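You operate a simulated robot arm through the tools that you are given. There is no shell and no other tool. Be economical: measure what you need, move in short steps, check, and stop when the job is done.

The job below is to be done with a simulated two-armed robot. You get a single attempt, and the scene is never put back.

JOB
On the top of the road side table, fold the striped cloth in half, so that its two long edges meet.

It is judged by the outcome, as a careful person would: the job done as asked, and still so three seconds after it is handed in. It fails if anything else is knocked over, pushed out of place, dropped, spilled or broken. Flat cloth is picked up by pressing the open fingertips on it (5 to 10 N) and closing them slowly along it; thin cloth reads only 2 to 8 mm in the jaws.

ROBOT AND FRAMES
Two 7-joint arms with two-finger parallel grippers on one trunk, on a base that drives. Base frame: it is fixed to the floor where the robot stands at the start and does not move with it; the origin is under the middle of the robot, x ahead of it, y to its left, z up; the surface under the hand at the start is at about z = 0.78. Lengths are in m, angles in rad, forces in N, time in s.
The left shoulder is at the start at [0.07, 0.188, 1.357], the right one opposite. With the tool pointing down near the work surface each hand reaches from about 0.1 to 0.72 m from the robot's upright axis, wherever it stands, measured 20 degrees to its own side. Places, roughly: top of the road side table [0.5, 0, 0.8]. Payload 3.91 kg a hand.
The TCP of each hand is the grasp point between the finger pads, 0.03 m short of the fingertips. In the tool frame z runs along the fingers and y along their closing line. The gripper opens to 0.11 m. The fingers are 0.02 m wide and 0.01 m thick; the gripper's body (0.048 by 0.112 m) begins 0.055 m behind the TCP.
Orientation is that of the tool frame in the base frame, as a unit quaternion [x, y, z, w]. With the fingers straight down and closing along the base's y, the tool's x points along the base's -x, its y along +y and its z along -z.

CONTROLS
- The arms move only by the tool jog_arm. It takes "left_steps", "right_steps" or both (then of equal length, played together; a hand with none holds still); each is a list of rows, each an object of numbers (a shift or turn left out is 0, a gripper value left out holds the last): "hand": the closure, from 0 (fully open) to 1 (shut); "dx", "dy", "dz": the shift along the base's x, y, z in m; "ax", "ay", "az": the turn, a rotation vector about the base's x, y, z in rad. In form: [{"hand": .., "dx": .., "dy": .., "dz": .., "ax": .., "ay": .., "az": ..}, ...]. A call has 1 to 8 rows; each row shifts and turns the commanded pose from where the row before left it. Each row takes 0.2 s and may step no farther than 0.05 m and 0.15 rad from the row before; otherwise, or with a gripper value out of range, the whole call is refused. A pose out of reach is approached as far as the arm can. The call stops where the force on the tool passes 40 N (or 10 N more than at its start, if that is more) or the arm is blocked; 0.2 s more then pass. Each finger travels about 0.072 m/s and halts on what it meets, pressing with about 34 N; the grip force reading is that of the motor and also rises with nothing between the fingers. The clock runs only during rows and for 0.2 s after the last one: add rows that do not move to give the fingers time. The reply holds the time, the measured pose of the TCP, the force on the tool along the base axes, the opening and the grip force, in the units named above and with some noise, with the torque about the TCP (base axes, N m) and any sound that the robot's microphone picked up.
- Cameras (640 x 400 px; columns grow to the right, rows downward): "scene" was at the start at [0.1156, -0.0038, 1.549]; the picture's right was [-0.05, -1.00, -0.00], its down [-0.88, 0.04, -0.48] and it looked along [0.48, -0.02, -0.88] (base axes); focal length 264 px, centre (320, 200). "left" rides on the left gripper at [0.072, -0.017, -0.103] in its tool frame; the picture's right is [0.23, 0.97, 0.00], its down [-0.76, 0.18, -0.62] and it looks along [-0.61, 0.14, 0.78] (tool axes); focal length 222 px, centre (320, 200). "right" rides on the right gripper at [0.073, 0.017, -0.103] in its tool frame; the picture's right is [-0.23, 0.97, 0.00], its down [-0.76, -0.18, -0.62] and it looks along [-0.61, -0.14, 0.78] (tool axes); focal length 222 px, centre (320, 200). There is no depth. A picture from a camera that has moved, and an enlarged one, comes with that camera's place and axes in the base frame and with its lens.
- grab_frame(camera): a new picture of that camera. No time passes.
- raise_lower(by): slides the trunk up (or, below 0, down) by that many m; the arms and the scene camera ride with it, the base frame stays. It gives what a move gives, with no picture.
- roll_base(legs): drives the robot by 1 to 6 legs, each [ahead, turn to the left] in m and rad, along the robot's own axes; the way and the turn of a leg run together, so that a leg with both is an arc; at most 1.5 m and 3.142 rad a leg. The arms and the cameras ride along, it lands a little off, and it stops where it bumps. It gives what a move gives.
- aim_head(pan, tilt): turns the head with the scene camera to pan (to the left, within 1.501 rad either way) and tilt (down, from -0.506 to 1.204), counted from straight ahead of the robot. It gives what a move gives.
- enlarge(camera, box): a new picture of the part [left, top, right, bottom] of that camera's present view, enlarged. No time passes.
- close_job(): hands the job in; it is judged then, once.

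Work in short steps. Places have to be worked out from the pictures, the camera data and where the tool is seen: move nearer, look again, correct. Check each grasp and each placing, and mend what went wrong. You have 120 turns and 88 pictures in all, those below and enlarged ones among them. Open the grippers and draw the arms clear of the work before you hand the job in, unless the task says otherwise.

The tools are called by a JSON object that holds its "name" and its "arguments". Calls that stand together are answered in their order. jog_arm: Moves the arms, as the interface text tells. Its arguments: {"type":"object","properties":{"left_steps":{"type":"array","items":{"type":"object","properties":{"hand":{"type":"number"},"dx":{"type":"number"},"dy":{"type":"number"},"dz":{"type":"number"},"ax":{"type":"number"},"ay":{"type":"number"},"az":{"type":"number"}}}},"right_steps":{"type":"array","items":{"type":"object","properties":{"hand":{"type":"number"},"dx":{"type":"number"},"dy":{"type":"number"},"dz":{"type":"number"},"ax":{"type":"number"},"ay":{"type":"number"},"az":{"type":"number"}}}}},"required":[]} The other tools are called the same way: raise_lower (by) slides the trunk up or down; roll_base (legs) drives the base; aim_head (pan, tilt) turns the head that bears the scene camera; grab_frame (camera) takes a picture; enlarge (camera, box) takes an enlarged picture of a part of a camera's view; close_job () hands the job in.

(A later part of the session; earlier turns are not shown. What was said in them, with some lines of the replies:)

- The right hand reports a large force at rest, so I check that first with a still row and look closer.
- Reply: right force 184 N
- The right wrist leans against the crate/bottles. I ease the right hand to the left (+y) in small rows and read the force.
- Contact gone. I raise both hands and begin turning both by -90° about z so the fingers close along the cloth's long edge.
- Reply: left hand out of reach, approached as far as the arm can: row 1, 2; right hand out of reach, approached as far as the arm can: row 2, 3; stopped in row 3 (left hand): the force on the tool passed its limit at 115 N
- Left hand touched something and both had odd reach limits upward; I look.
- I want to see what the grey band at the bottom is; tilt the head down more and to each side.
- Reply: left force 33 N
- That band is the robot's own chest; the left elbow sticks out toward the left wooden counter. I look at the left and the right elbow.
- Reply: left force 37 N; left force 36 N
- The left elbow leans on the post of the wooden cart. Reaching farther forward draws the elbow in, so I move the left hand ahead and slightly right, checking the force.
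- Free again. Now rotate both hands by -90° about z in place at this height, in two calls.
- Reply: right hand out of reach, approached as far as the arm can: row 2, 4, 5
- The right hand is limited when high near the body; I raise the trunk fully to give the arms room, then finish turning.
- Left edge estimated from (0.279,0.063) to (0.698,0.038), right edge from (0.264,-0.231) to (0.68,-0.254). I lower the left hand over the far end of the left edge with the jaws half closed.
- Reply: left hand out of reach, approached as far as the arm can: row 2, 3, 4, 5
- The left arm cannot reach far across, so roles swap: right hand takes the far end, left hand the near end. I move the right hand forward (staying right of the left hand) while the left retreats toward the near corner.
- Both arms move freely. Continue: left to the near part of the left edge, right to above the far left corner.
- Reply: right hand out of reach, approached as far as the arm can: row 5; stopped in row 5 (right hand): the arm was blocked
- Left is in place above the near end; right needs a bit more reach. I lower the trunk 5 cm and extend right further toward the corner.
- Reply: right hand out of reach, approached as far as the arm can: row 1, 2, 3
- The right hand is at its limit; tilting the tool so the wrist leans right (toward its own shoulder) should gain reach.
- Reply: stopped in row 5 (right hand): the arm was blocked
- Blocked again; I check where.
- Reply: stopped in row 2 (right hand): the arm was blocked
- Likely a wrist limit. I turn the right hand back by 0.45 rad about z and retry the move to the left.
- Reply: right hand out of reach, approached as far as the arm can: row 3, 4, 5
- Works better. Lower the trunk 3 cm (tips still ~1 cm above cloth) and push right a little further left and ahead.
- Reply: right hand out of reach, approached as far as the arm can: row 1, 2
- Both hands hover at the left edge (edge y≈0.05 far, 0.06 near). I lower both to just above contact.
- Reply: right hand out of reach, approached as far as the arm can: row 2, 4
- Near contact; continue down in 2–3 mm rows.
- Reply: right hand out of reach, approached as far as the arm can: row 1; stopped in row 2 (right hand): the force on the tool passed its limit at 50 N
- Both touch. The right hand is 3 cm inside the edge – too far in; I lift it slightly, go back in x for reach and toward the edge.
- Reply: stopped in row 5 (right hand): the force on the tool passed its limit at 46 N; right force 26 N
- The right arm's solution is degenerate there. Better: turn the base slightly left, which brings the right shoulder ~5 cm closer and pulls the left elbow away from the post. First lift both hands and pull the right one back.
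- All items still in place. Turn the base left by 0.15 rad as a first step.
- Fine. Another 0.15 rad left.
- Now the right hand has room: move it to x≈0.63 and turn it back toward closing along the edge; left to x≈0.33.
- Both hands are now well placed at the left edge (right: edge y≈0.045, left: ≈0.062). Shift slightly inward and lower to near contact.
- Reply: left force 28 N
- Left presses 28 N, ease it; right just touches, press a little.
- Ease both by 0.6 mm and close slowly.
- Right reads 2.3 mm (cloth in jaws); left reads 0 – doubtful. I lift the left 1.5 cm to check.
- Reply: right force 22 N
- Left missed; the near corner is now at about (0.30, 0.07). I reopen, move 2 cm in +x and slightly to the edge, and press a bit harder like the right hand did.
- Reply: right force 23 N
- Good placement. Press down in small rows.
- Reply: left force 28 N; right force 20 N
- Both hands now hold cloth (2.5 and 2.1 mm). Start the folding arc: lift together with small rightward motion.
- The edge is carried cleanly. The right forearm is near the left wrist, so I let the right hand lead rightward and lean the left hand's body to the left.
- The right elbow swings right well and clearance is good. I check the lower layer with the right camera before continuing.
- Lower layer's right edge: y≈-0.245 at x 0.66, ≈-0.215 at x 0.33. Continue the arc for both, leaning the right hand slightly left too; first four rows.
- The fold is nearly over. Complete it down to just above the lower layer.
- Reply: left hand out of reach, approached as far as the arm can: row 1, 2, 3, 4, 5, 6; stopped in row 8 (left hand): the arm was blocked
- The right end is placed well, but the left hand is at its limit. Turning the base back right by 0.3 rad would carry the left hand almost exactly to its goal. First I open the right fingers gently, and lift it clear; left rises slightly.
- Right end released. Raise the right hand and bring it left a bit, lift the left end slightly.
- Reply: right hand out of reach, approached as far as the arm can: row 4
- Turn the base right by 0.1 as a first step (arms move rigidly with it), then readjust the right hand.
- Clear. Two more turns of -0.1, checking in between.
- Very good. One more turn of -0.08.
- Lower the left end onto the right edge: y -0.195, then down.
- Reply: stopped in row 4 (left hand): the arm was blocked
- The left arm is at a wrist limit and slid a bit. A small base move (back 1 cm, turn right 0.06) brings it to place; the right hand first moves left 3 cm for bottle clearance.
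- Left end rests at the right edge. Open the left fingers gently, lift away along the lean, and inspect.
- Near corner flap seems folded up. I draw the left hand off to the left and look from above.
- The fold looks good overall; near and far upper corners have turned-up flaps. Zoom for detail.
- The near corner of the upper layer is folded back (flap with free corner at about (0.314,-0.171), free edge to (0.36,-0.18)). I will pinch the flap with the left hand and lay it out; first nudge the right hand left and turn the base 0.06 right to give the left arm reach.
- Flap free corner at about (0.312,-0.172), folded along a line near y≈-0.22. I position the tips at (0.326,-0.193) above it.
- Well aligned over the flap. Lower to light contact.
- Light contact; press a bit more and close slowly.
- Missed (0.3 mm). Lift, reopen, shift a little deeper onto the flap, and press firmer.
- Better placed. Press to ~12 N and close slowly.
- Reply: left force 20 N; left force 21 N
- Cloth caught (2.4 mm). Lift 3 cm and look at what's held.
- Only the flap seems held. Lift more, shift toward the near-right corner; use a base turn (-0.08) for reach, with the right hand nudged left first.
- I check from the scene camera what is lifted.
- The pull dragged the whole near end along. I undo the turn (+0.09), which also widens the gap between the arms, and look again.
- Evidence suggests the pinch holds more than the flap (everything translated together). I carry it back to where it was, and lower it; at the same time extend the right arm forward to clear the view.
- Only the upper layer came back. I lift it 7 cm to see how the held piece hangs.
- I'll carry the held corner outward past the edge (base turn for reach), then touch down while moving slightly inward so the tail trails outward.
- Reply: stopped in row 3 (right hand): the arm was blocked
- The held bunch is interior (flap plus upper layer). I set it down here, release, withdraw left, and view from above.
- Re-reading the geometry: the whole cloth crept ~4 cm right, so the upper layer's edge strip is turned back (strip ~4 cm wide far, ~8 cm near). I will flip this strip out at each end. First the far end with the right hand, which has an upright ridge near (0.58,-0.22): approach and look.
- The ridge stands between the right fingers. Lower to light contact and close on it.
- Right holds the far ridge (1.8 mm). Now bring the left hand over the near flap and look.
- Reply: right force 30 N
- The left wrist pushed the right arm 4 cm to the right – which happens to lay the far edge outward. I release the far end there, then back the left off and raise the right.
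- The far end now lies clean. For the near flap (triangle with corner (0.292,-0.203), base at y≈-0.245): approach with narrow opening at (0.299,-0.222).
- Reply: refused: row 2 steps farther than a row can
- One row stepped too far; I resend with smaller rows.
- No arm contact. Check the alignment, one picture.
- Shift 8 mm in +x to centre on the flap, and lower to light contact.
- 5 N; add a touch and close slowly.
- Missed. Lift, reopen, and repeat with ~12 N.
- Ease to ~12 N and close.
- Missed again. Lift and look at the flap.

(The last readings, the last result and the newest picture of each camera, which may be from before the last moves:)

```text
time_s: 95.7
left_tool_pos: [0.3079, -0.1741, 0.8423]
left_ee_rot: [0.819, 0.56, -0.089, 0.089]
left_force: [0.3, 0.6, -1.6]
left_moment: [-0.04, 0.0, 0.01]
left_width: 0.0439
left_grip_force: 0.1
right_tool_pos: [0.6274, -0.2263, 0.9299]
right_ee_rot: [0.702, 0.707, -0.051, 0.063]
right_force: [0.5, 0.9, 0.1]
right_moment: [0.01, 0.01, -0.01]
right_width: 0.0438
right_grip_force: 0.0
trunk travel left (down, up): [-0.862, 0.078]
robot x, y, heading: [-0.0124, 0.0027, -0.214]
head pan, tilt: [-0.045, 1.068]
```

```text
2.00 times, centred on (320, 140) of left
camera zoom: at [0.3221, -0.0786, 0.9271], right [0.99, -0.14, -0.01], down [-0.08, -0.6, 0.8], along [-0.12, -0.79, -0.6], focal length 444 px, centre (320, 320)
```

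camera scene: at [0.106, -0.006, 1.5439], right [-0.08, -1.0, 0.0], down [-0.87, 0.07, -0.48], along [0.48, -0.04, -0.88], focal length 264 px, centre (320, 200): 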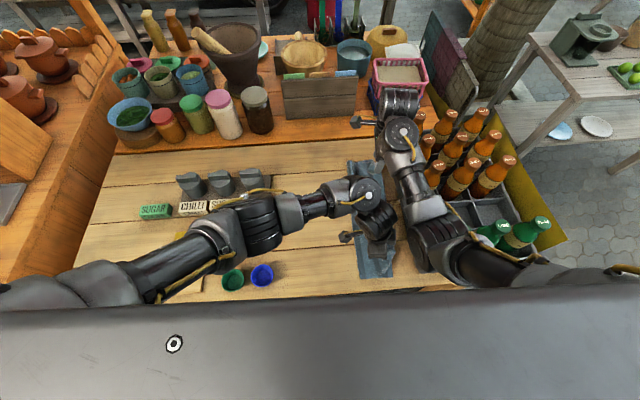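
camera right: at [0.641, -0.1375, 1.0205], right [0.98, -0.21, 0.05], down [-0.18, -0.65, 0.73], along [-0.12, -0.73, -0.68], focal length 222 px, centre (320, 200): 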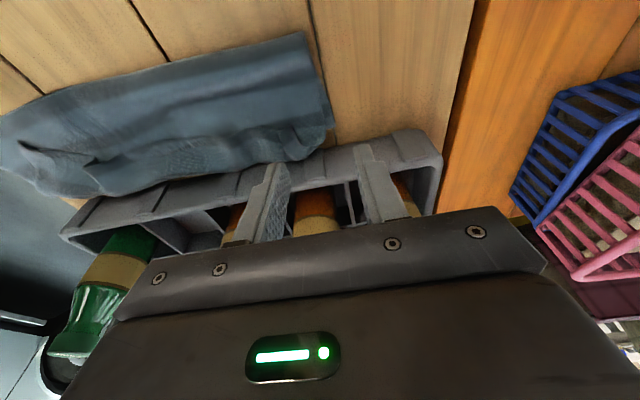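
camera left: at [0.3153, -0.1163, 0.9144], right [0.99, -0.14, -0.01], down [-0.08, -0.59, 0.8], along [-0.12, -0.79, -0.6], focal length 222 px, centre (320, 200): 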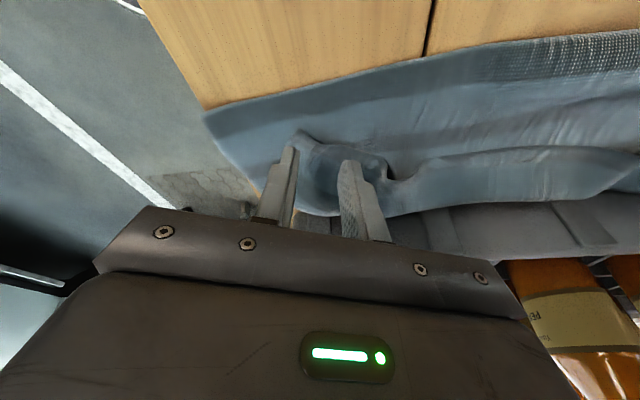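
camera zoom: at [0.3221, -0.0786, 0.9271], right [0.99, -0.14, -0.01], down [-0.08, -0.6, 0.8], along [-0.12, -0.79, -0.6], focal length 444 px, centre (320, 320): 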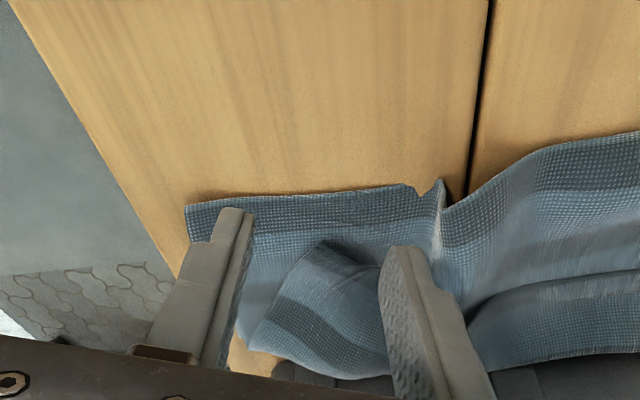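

The flap's raised corner is now clear at (0.303,-0.20), about 2.5 cm wide at y=-0.215. I straddle just that corner with the fingers outside it, so that closing buckles it up into the jaws.

{"name": "jog_arm", "arguments": {"left_steps": [{"dy": -0.018, "dx": -0.001}, {"dy": -0.015}, {"dz": -0.012}, {"dz": -0.008}, {"dz": -0.005}, {"dz": -0.001}, {}]}}

{"name": "enlarge", "arguments": {"camera": "left", "box": [160, 40, 480, 240]}}

```text
time_s: 97.3
left_tool_pos: [0.3061, -0.2066, 0.817]
left_ee_rot: [0.819, 0.56, -0.088, 0.089]
left_force: [-1.0, -0.4, 0.6]
left_moment: [0.02, 0.03, 0.01]
left_width: 0.044
left_grip_force: 0.0
right_tool_pos: [0.6266, -0.2271, 0.93]
right_ee_rot: [0.702, 0.708, -0.05, 0.062]
right_force: [0.5, 1.0, -0.5]
right_moment: [0.0, 0.02, -0.01]
right_width: 0.0438
right_grip_force: 0.1
trunk travel left (down, up): [-0.862, 0.078]
robot x, y, heading: [-0.0088, -0.0024, -0.214]
head pan, tilt: [-0.045, 1.068]
```

```text
2.00 times, centred on (320, 140) of left
camera zoom: at [0.3206, -0.1113, 0.9001], right [0.99, -0.14, -0.01], down [-0.08, -0.6, 0.8], along [-0.12, -0.79, -0.6], focal length 444 px, centre (320, 320)
```

zoom: 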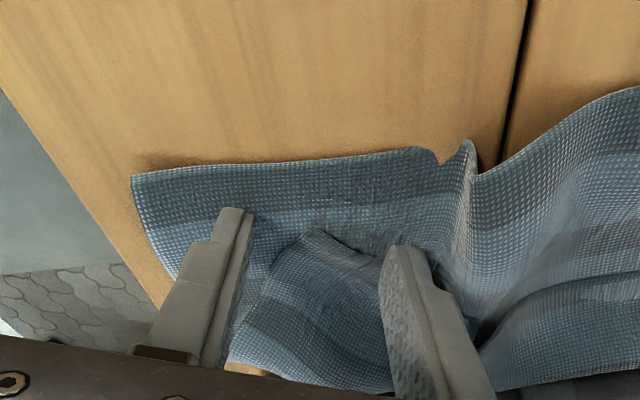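

Corner well between the fingers. Press slightly and close slowly.

{"name": "jog_arm", "arguments": {"left_steps": [{"dz": -0.002}, {"dz": -0.0007, "hand": 0.66}, {"hand": 0.72}, {"hand": 0.78}, {"hand": 0.84}, {"hand": 0.9}, {"hand": 0.95}, {"hand": 1.0}]}}

```text
time_s: 99.1
left_tool_pos: [0.3058, -0.2069, 0.8137]
left_ee_rot: [0.819, 0.559, -0.089, 0.09]
left_force: [0.5, 0.7, 0.8]
left_moment: [-0.02, -0.02, 0.0]
left_width: 0.0001
left_grip_force: 33.8
right_tool_pos: [0.626, -0.227, 0.9301]
right_ee_rot: [0.702, 0.707, -0.051, 0.062]
right_force: [-0.4, -0.2, -0.5]
right_moment: [0.0, -0.03, 0.0]
right_width: 0.0439
right_grip_force: 0.0
trunk travel left (down, up): [-0.862, 0.078]
robot x, y, heading: [-0.0132, -0.001, -0.212]
head pan, tilt: [-0.045, 1.068]
```

Missed; and I note the near end sits too close to the crate to flip the flap anyway. I'll first pinch the near end at the crease (all layers, ~20 N) and drag it ~6 cm left to make room.

{"name": "jog_arm", "arguments": {"left_steps": [{"dz": 0.01}, {"hand": 0.64, "dy": 0.01}, {}, {"dz": -0.006}, {"dz": -0.003}, {"dz": -0.001}, {}]}}

```text
time_s: 100.7
left_tool_pos: [0.3053, -0.1965, 0.8156]
left_ee_rot: [0.819, 0.56, -0.089, 0.089]
left_force: [0.5, 0.0, 0.2]
left_moment: [-0.03, 0.0, -0.01]
left_width: 0.0396
left_grip_force: 0.1
right_tool_pos: [0.6261, -0.2279, 0.9301]
right_ee_rot: [0.702, 0.708, -0.051, 0.063]
right_force: [0.0, -0.1, 0.4]
right_moment: [-0.02, 0.0, 0.0]
right_width: 0.0442
right_grip_force: 0.0
trunk travel left (down, up): [-0.862, 0.078]
robot x, y, heading: [-0.0095, 0.0008, -0.211]
head pan, tilt: [-0.045, 1.068]
```

{"name": "jog_arm", "arguments": {"left_steps": [{"dz": -0.001}, {"dz": -0.001}, {"dz": -0.0008}, {}]}}

```text
time_s: 101.7
left_tool_pos: [0.3053, -0.1967, 0.8136]
left_ee_rot: [0.819, 0.56, -0.089, 0.091]
left_force: [0.3, 2.3, 12.1]
left_moment: [0.22, 0.33, -0.05]
left_width: 0.0394
left_grip_force: 0.0
right_tool_pos: [0.6268, -0.2271, 0.9313]
right_ee_rot: [0.702, 0.708, -0.05, 0.063]
right_force: [0.1, -0.4, 1.4]
right_moment: [0.05, -0.01, 0.0]
right_width: 0.044
right_grip_force: 0.0
trunk travel left (down, up): [-0.862, 0.078]
robot x, y, heading: [-0.014, 0.0015, -0.213]
head pan, tilt: [-0.045, 1.068]
```

{"name": "jog_arm", "arguments": {"left_steps": [{"dz": -0.0007, "hand": 0.68}, {"hand": 0.73}, {"hand": 0.78}, {"hand": 0.83}, {"hand": 0.88}, {"hand": 0.92}, {"hand": 0.96}, {"hand": 1.0}]}}

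```text
time_s: 103.5
left_tool_pos: [0.305, -0.1971, 0.8128]
left_ee_rot: [0.819, 0.56, -0.088, 0.091]
left_force: [-4.7, 0.6, 18.3]
left_moment: [0.07, 0.2, -0.01]
left_width: 0.0001
left_grip_force: 34.0
right_tool_pos: [0.6249, -0.2277, 0.9313]
right_ee_rot: [0.701, 0.708, -0.05, 0.063]
right_force: [0.2, -0.5, -0.4]
right_moment: [-0.03, 0.03, -0.03]
right_width: 0.0439
right_grip_force: 0.1
trunk travel left (down, up): [-0.862, 0.078]
robot x, y, heading: [-0.0143, -0.0017, -0.211]
head pan, tilt: [-0.045, 1.068]
```

No grip, but it presses with 18 N; I drag it left by friction 5 cm, then lift and look.

{"name": "jog_arm", "arguments": {"left_steps": [{"dy": 0.012}, {"dy": 0.013}, {"dy": 0.013}, {"dy": 0.012}, {}, {"dz": 0.02}, {"dz": 0.03, "dy": 0.03}, {"dy": 0.04}]}}

{"name": "enlarge", "arguments": {"camera": "scene", "box": [300, 150, 420, 300]}}

```text
time_s: 105.3
left_tool_pos: [0.305, -0.0748, 0.8614]
left_ee_rot: [0.819, 0.56, -0.09, 0.089]
left_force: [0.2, 0.6, -0.3]
left_moment: [-0.02, 0.0, 0.0]
left_width: 0.0
left_grip_force: 33.9
right_tool_pos: [0.6267, -0.2253, 0.9297]
right_ee_rot: [0.702, 0.708, -0.052, 0.064]
right_force: [-0.2, 0.7, 0.1]
right_moment: [-0.01, -0.03, -0.04]
right_width: 0.044
right_grip_force: 0.0
trunk travel left (down, up): [-0.862, 0.078]
robot x, y, heading: [-0.0112, -0.0038, -0.208]
head pan, tilt: [-0.045, 1.068]
```

```text
2.67 times, centred on (360, 225) of scene
camera zoom: at [0.1013, -0.0246, 1.544], right [-0.25, -0.97, 0.0], down [-0.85, 0.22, -0.48], along [0.47, -0.12, -0.88], focal length 703 px, centre (213, 133)
```

zoom: 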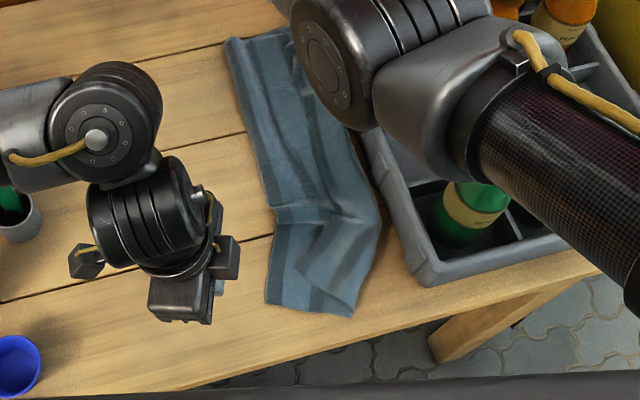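

Friction dragging worked: the near end moved left, clear of the crate. Now the flap's free corner is at about (0.332,-0.183); I go over it, with 3 cm opening, for a firm pinch.

{"name": "jog_arm", "arguments": {"left_steps": [{"hand": 0.7, "dy": -0.04, "dx": 0.01}, {"dy": -0.04, "dx": 0.011}, {"dy": -0.038}, {"dz": -0.02}, {"dz": -0.012}, {"dz": -0.008}, {"dz": -0.003}]}}

{"name": "enlarge", "arguments": {"camera": "left", "box": [160, 40, 480, 240]}}

```text
time_s: 106.9
left_tool_pos: [0.3276, -0.196, 0.8191]
left_ee_rot: [0.819, 0.559, -0.09, 0.09]
left_force: [-0.1, -0.4, 0.3]
left_moment: [-0.01, -0.02, -0.01]
left_width: 0.0329
left_grip_force: 0.1
right_tool_pos: [0.6285, -0.2277, 0.93]
right_ee_rot: [0.702, 0.708, -0.051, 0.063]
right_force: [-0.5, 0.5, 0.7]
right_moment: [-0.01, 0.01, -0.02]
right_width: 0.0441
right_grip_force: 0.0
trunk travel left (down, up): [-0.862, 0.078]
robot x, y, heading: [-0.0103, 0.0003, -0.21]
head pan, tilt: [-0.045, 1.068]
```

```text
2.00 times, centred on (320, 140) of left
camera zoom: at [0.3414, -0.0999, 0.9012], right [0.99, -0.14, -0.01], down [-0.08, -0.6, 0.8], along [-0.12, -0.79, -0.6], focal length 444 px, centre (320, 320)
```

zoom: 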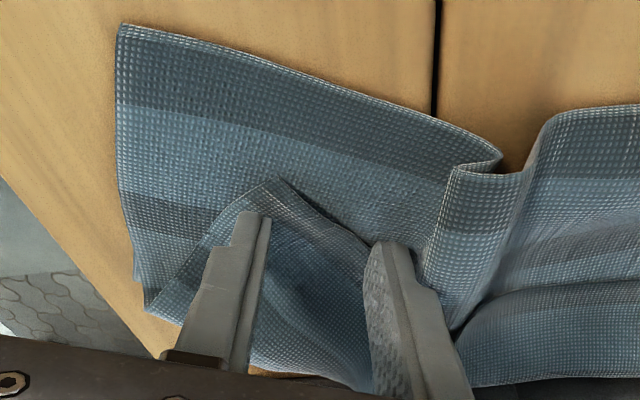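

Clear view: flap corner at (0.318,-0.176), fingers straddle it. Shift 6 mm in -x and press.

{"name": "jog_arm", "arguments": {"left_steps": [{"dx": -0.006, "dy": 0.004}, {"dz": -0.003}, {"dz": -0.0015}, {"dz": -0.0008}, {}]}}

```text
time_s: 108.1
left_tool_pos: [0.321, -0.1917, 0.8148]
left_ee_rot: [0.819, 0.559, -0.089, 0.092]
left_force: [1.0, 2.2, 25.3]
left_moment: [0.32, 0.35, -0.04]
left_width: 0.0324
left_grip_force: 0.0
right_tool_pos: [0.6261, -0.2273, 0.9314]
right_ee_rot: [0.702, 0.707, -0.05, 0.064]
right_force: [0.1, -0.3, 0.7]
right_moment: [0.05, 0.0, 0.01]
right_width: 0.0443
right_grip_force: 0.1
trunk travel left (down, up): [-0.862, 0.078]
robot x, y, heading: [-0.0122, 0.0024, -0.214]
head pan, tilt: [-0.045, 1.068]
```

Ease 0.3 mm and close slowly under pressure.

{"name": "jog_arm", "arguments": {"left_steps": [{"dz": 0.0003, "hand": 0.73}, {"hand": 0.76}, {"hand": 0.8}, {"hand": 0.84}, {"hand": 0.88}, {"hand": 0.92}, {"hand": 0.96}, {"hand": 1.0}]}}

```text
time_s: 109.9
left_tool_pos: [0.321, -0.1912, 0.8145]
left_ee_rot: [0.819, 0.56, -0.089, 0.091]
left_force: [-2.0, -2.2, 26.9]
left_moment: [0.02, 0.11, -0.09]
left_width: 0.0022
left_grip_force: 33.8
right_tool_pos: [0.6246, -0.2275, 0.9308]
right_ee_rot: [0.702, 0.708, -0.051, 0.063]
right_force: [0.5, 0.5, 0.8]
right_moment: [-0.01, -0.02, 0.01]
right_width: 0.044
right_grip_force: 0.1
trunk travel left (down, up): [-0.862, 0.078]
robot x, y, heading: [-0.0117, -0.003, -0.204]
head pan, tilt: [-0.045, 1.068]
```

Gripped (2.2 mm). Lift 6 cm and look.

{"name": "jog_arm", "arguments": {"left_steps": [{"dz": 0.015}, {"dz": 0.015}, {"dz": 0.015}, {"dz": 0.015}]}}

{"name": "grab_frame", "arguments": {"camera": "left"}}

```text
time_s: 110.9
left_tool_pos: [0.3209, -0.1906, 0.8725]
left_ee_rot: [0.82, 0.559, -0.089, 0.089]
left_force: [-1.5, 0.8, 1.1]
left_moment: [0.04, -0.04, 0.02]
left_width: 0.0024
left_grip_force: 33.8
right_tool_pos: [0.6261, -0.2273, 0.9307]
right_ee_rot: [0.702, 0.708, -0.052, 0.062]
right_force: [-0.5, -0.1, 0.1]
right_moment: [0.0, -0.01, 0.0]
right_width: 0.044
right_grip_force: 0.1
trunk travel left (down, up): [-0.862, 0.078]
robot x, y, heading: [-0.0105, -0.0026, -0.213]
head pan, tilt: [-0.045, 1.068]
```

```text
3 pictures are left
camera left: at [0.3343, -0.0947, 0.9543], right [0.99, -0.14, -0.01], down [-0.08, -0.6, 0.8], along [-0.12, -0.79, -0.6], focal length 222 px, centre (320, 200)
```

left: 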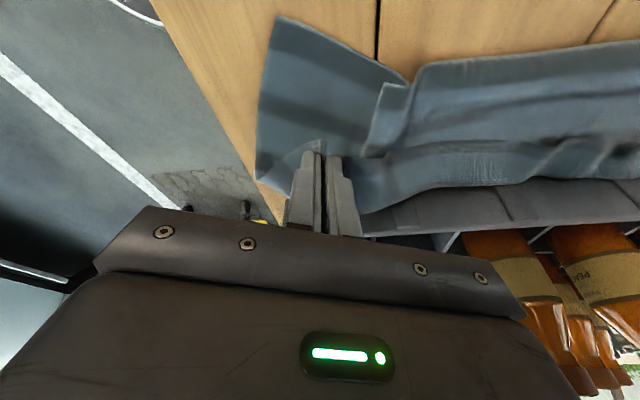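

The flap now hangs free while the crease stayed put. I carry it over the lower near-right corner (about (0.245,-0.245)), lower it and release.

{"name": "jog_arm", "arguments": {"left_steps": [{"dx": -0.016, "dy": -0.009}, {"dx": -0.016, "dy": -0.01}, {"dx": -0.016, "dy": -0.01}, {"dx": -0.016, "dy": -0.01, "dz": -0.01}, {"dz": -0.015}, {"dz": -0.012, "dx": 0.003, "dy": 0.004}, {"dz": -0.01, "dx": 0.003, "dy": 0.004}, {"dz": -0.006}]}}

```text
time_s: 112.7
left_tool_pos: [0.262, -0.2223, 0.8193]
left_ee_rot: [0.82, 0.559, -0.088, 0.089]
left_force: [0.4, 0.7, -0.2]
left_moment: [-0.01, 0.03, 0.01]
left_width: 0.0019
left_grip_force: 33.9
right_tool_pos: [0.6251, -0.2275, 0.93]
right_ee_rot: [0.702, 0.708, -0.051, 0.063]
right_force: [-0.1, -0.6, -0.2]
right_moment: [0.0, -0.01, 0.0]
right_width: 0.044
right_grip_force: 0.0
trunk travel left (down, up): [-0.862, 0.078]
robot x, y, heading: [-0.0135, 0.001, -0.214]
head pan, tilt: [-0.045, 1.068]
```

Release gently, lift, withdraw the left hand, and check from above.

{"name": "jog_arm", "arguments": {"left_steps": [{"dz": -0.002, "hand": 0.92}, {"hand": 0.82}, {"hand": 0.7}, {"hand": 0.62}, {"dz": 0.01, "dy": 0.002}, {"dz": 0.02, "dy": 0.006}, {"dz": 0.02, "dy": 0.03}, {"dy": 0.045}]}}

{"name": "jog_arm", "arguments": {"left_steps": [{"dy": 0.045}, {"dy": 0.045}]}}

{"name": "enlarge", "arguments": {"camera": "scene", "box": [300, 150, 420, 300]}}

```text
time_s: 114.5
left_tool_pos: [0.2639, -0.1352, 0.8674]
left_ee_rot: [0.818, 0.56, -0.09, 0.089]
left_force: [1.4, 0.0, -0.5]
left_moment: [-0.04, 0.0, 0.0]
left_width: 0.042
left_grip_force: 0.1
right_tool_pos: [0.6273, -0.2258, 0.9291]
right_ee_rot: [0.702, 0.707, -0.051, 0.063]
right_force: [0.1, 0.3, 0.0]
right_moment: [-0.01, 0.01, -0.01]
right_width: 0.0439
right_grip_force: 0.1
trunk travel left (down, up): [-0.862, 0.078]
robot x, y, heading: [-0.0111, 0.0, -0.217]
head pan, tilt: [-0.045, 1.068]
```

```text
time_s: 115.1
left_tool_pos: [0.2602, -0.0443, 0.8669]
left_ee_rot: [0.819, 0.559, -0.09, 0.091]
left_force: [-0.5, 0.2, -0.9]
left_moment: [0.0, 0.0, 0.01]
left_width: 0.0417
left_grip_force: 0.0
right_tool_pos: [0.6266, -0.2246, 0.9304]
right_ee_rot: [0.702, 0.707, -0.051, 0.063]
right_force: [0.7, 0.1, -0.4]
right_moment: [-0.04, 0.01, 0.0]
right_width: 0.0438
right_grip_force: 0.1
trunk travel left (down, up): [-0.862, 0.078]
robot x, y, heading: [-0.0087, 0.002, -0.214]
head pan, tilt: [-0.045, 1.068]
```

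```text
2.67 times, centred on (360, 225) of scene
camera zoom: at [0.1013, -0.0237, 1.5441], right [-0.25, -0.97, 0.0], down [-0.85, 0.22, -0.48], along [0.47, -0.12, -0.88], focal length 703 px, centre (213, 133)
```

zoom: 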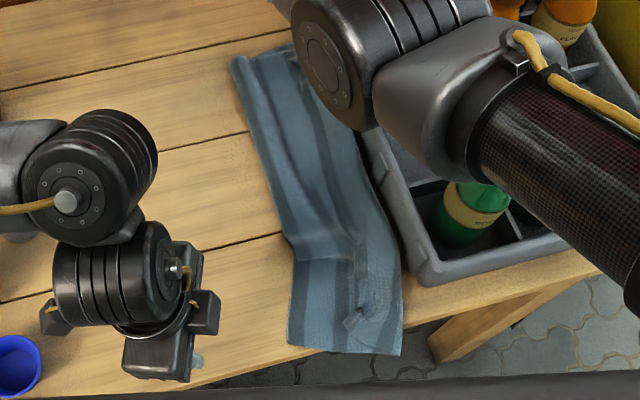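

The near end is now a clean fold with only a small pucker. One check with the right camera for the edges.

{"name": "enlarge", "arguments": {"camera": "right", "box": [0, 0, 360, 225]}}

```text
1.78 times, centred on (180, 112) of right
camera zoom: at [0.6418, -0.1361, 1.0207], right [0.98, -0.21, 0.05], down [-0.18, -0.65, 0.74], along [-0.12, -0.73, -0.68], focal length 395 px, centre (569, 356)
```

zoom: 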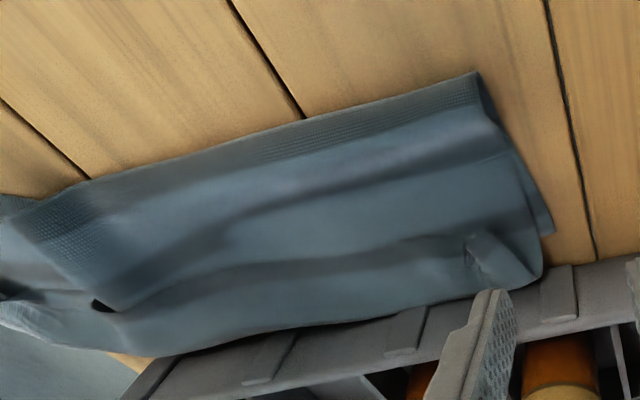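

Both ends lie folded with long edges together. I open the grippers fully and raise the trunk to draw both arms clear.

{"name": "raise_lower", "arguments": {"by": 0.07}}

{"name": "jog_arm", "arguments": {"left_steps": [{"hand": 0.3}, {"hand": 0}, {}], "right_steps": [{"hand": 0.3}, {"hand": 0}, {}]}}

{"name": "grab_frame", "arguments": {"camera": "scene"}}

```text
time_s: 116.2
left_tool_pos: [0.2606, -0.0455, 0.9366]
left_ee_rot: [0.82, 0.559, -0.089, 0.09]
left_force: [-0.9, -0.1, -0.5]
left_moment: [-0.01, 0.01, 0.02]
left_width: 0.0417
left_grip_force: 0.0
right_tool_pos: [0.6267, -0.2268, 1.0004]
right_ee_rot: [0.702, 0.708, -0.051, 0.062]
right_force: [-0.2, -0.5, 0.0]
right_moment: [-0.04, 0.01, 0.0]
right_width: 0.044
right_grip_force: 0.1
trunk travel left (down, up): [-0.932, 0.008]
robot x, y, heading: [-0.0098, 0.0009, -0.216]
head pan, tilt: [-0.045, 1.068]
```

```text
time_s: 117.0
left_tool_pos: [0.2609, -0.0466, 0.9367]
left_ee_rot: [0.82, 0.559, -0.088, 0.089]
left_force: [0.0, 0.4, -0.4]
left_moment: [0.02, 0.03, 0.0]
left_width: 0.11
left_grip_force: 0.1
right_tool_pos: [0.6261, -0.2263, 0.9994]
right_ee_rot: [0.702, 0.708, -0.051, 0.062]
right_force: [0.4, -0.5, 0.9]
right_moment: [0.02, 0.01, -0.03]
right_width: 0.1099
right_grip_force: 0.0
trunk travel left (down, up): [-0.932, 0.008]
robot x, y, heading: [-0.0098, -0.0006, -0.213]
head pan, tilt: [-0.045, 1.068]
```

```text
0 pictures are left
camera scene: at [0.1011, -0.0278, 1.614], right [-0.25, -0.97, 0.0], down [-0.85, 0.22, -0.48], along [0.47, -0.12, -0.88], focal length 264 px, centre (320, 200)
```

scene: 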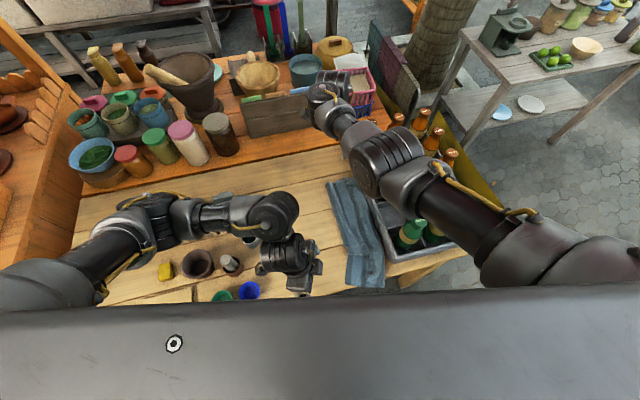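

The cloth lies folded on the table, the other items I can see are standing in place, and the hands are open and clear. I hand the job in.

{"name": "close_job", "arguments": {}}

```text
The job is handed in.
```

I folded the striped cloth in half lengthwise on the table and handed the job in. The long edges lie roughly together, but the fold isn't perfect: there are slack ripples along it and a small pucker near the near corner. At the far end the lower layer sticks out about 1 to 1.5 cm. I couldn't check the edges under the upper layer.

While I was working, the cloth crept a few centimetres toward the bottle crate. Its right edge now lies close to the crate wall.

The left elbow leaned on the cart post early on, and the right wrist was already pressing on the crate or bottles at the start. In the last picture everything I could see was standing in place, but the arms hid some of the bottles.
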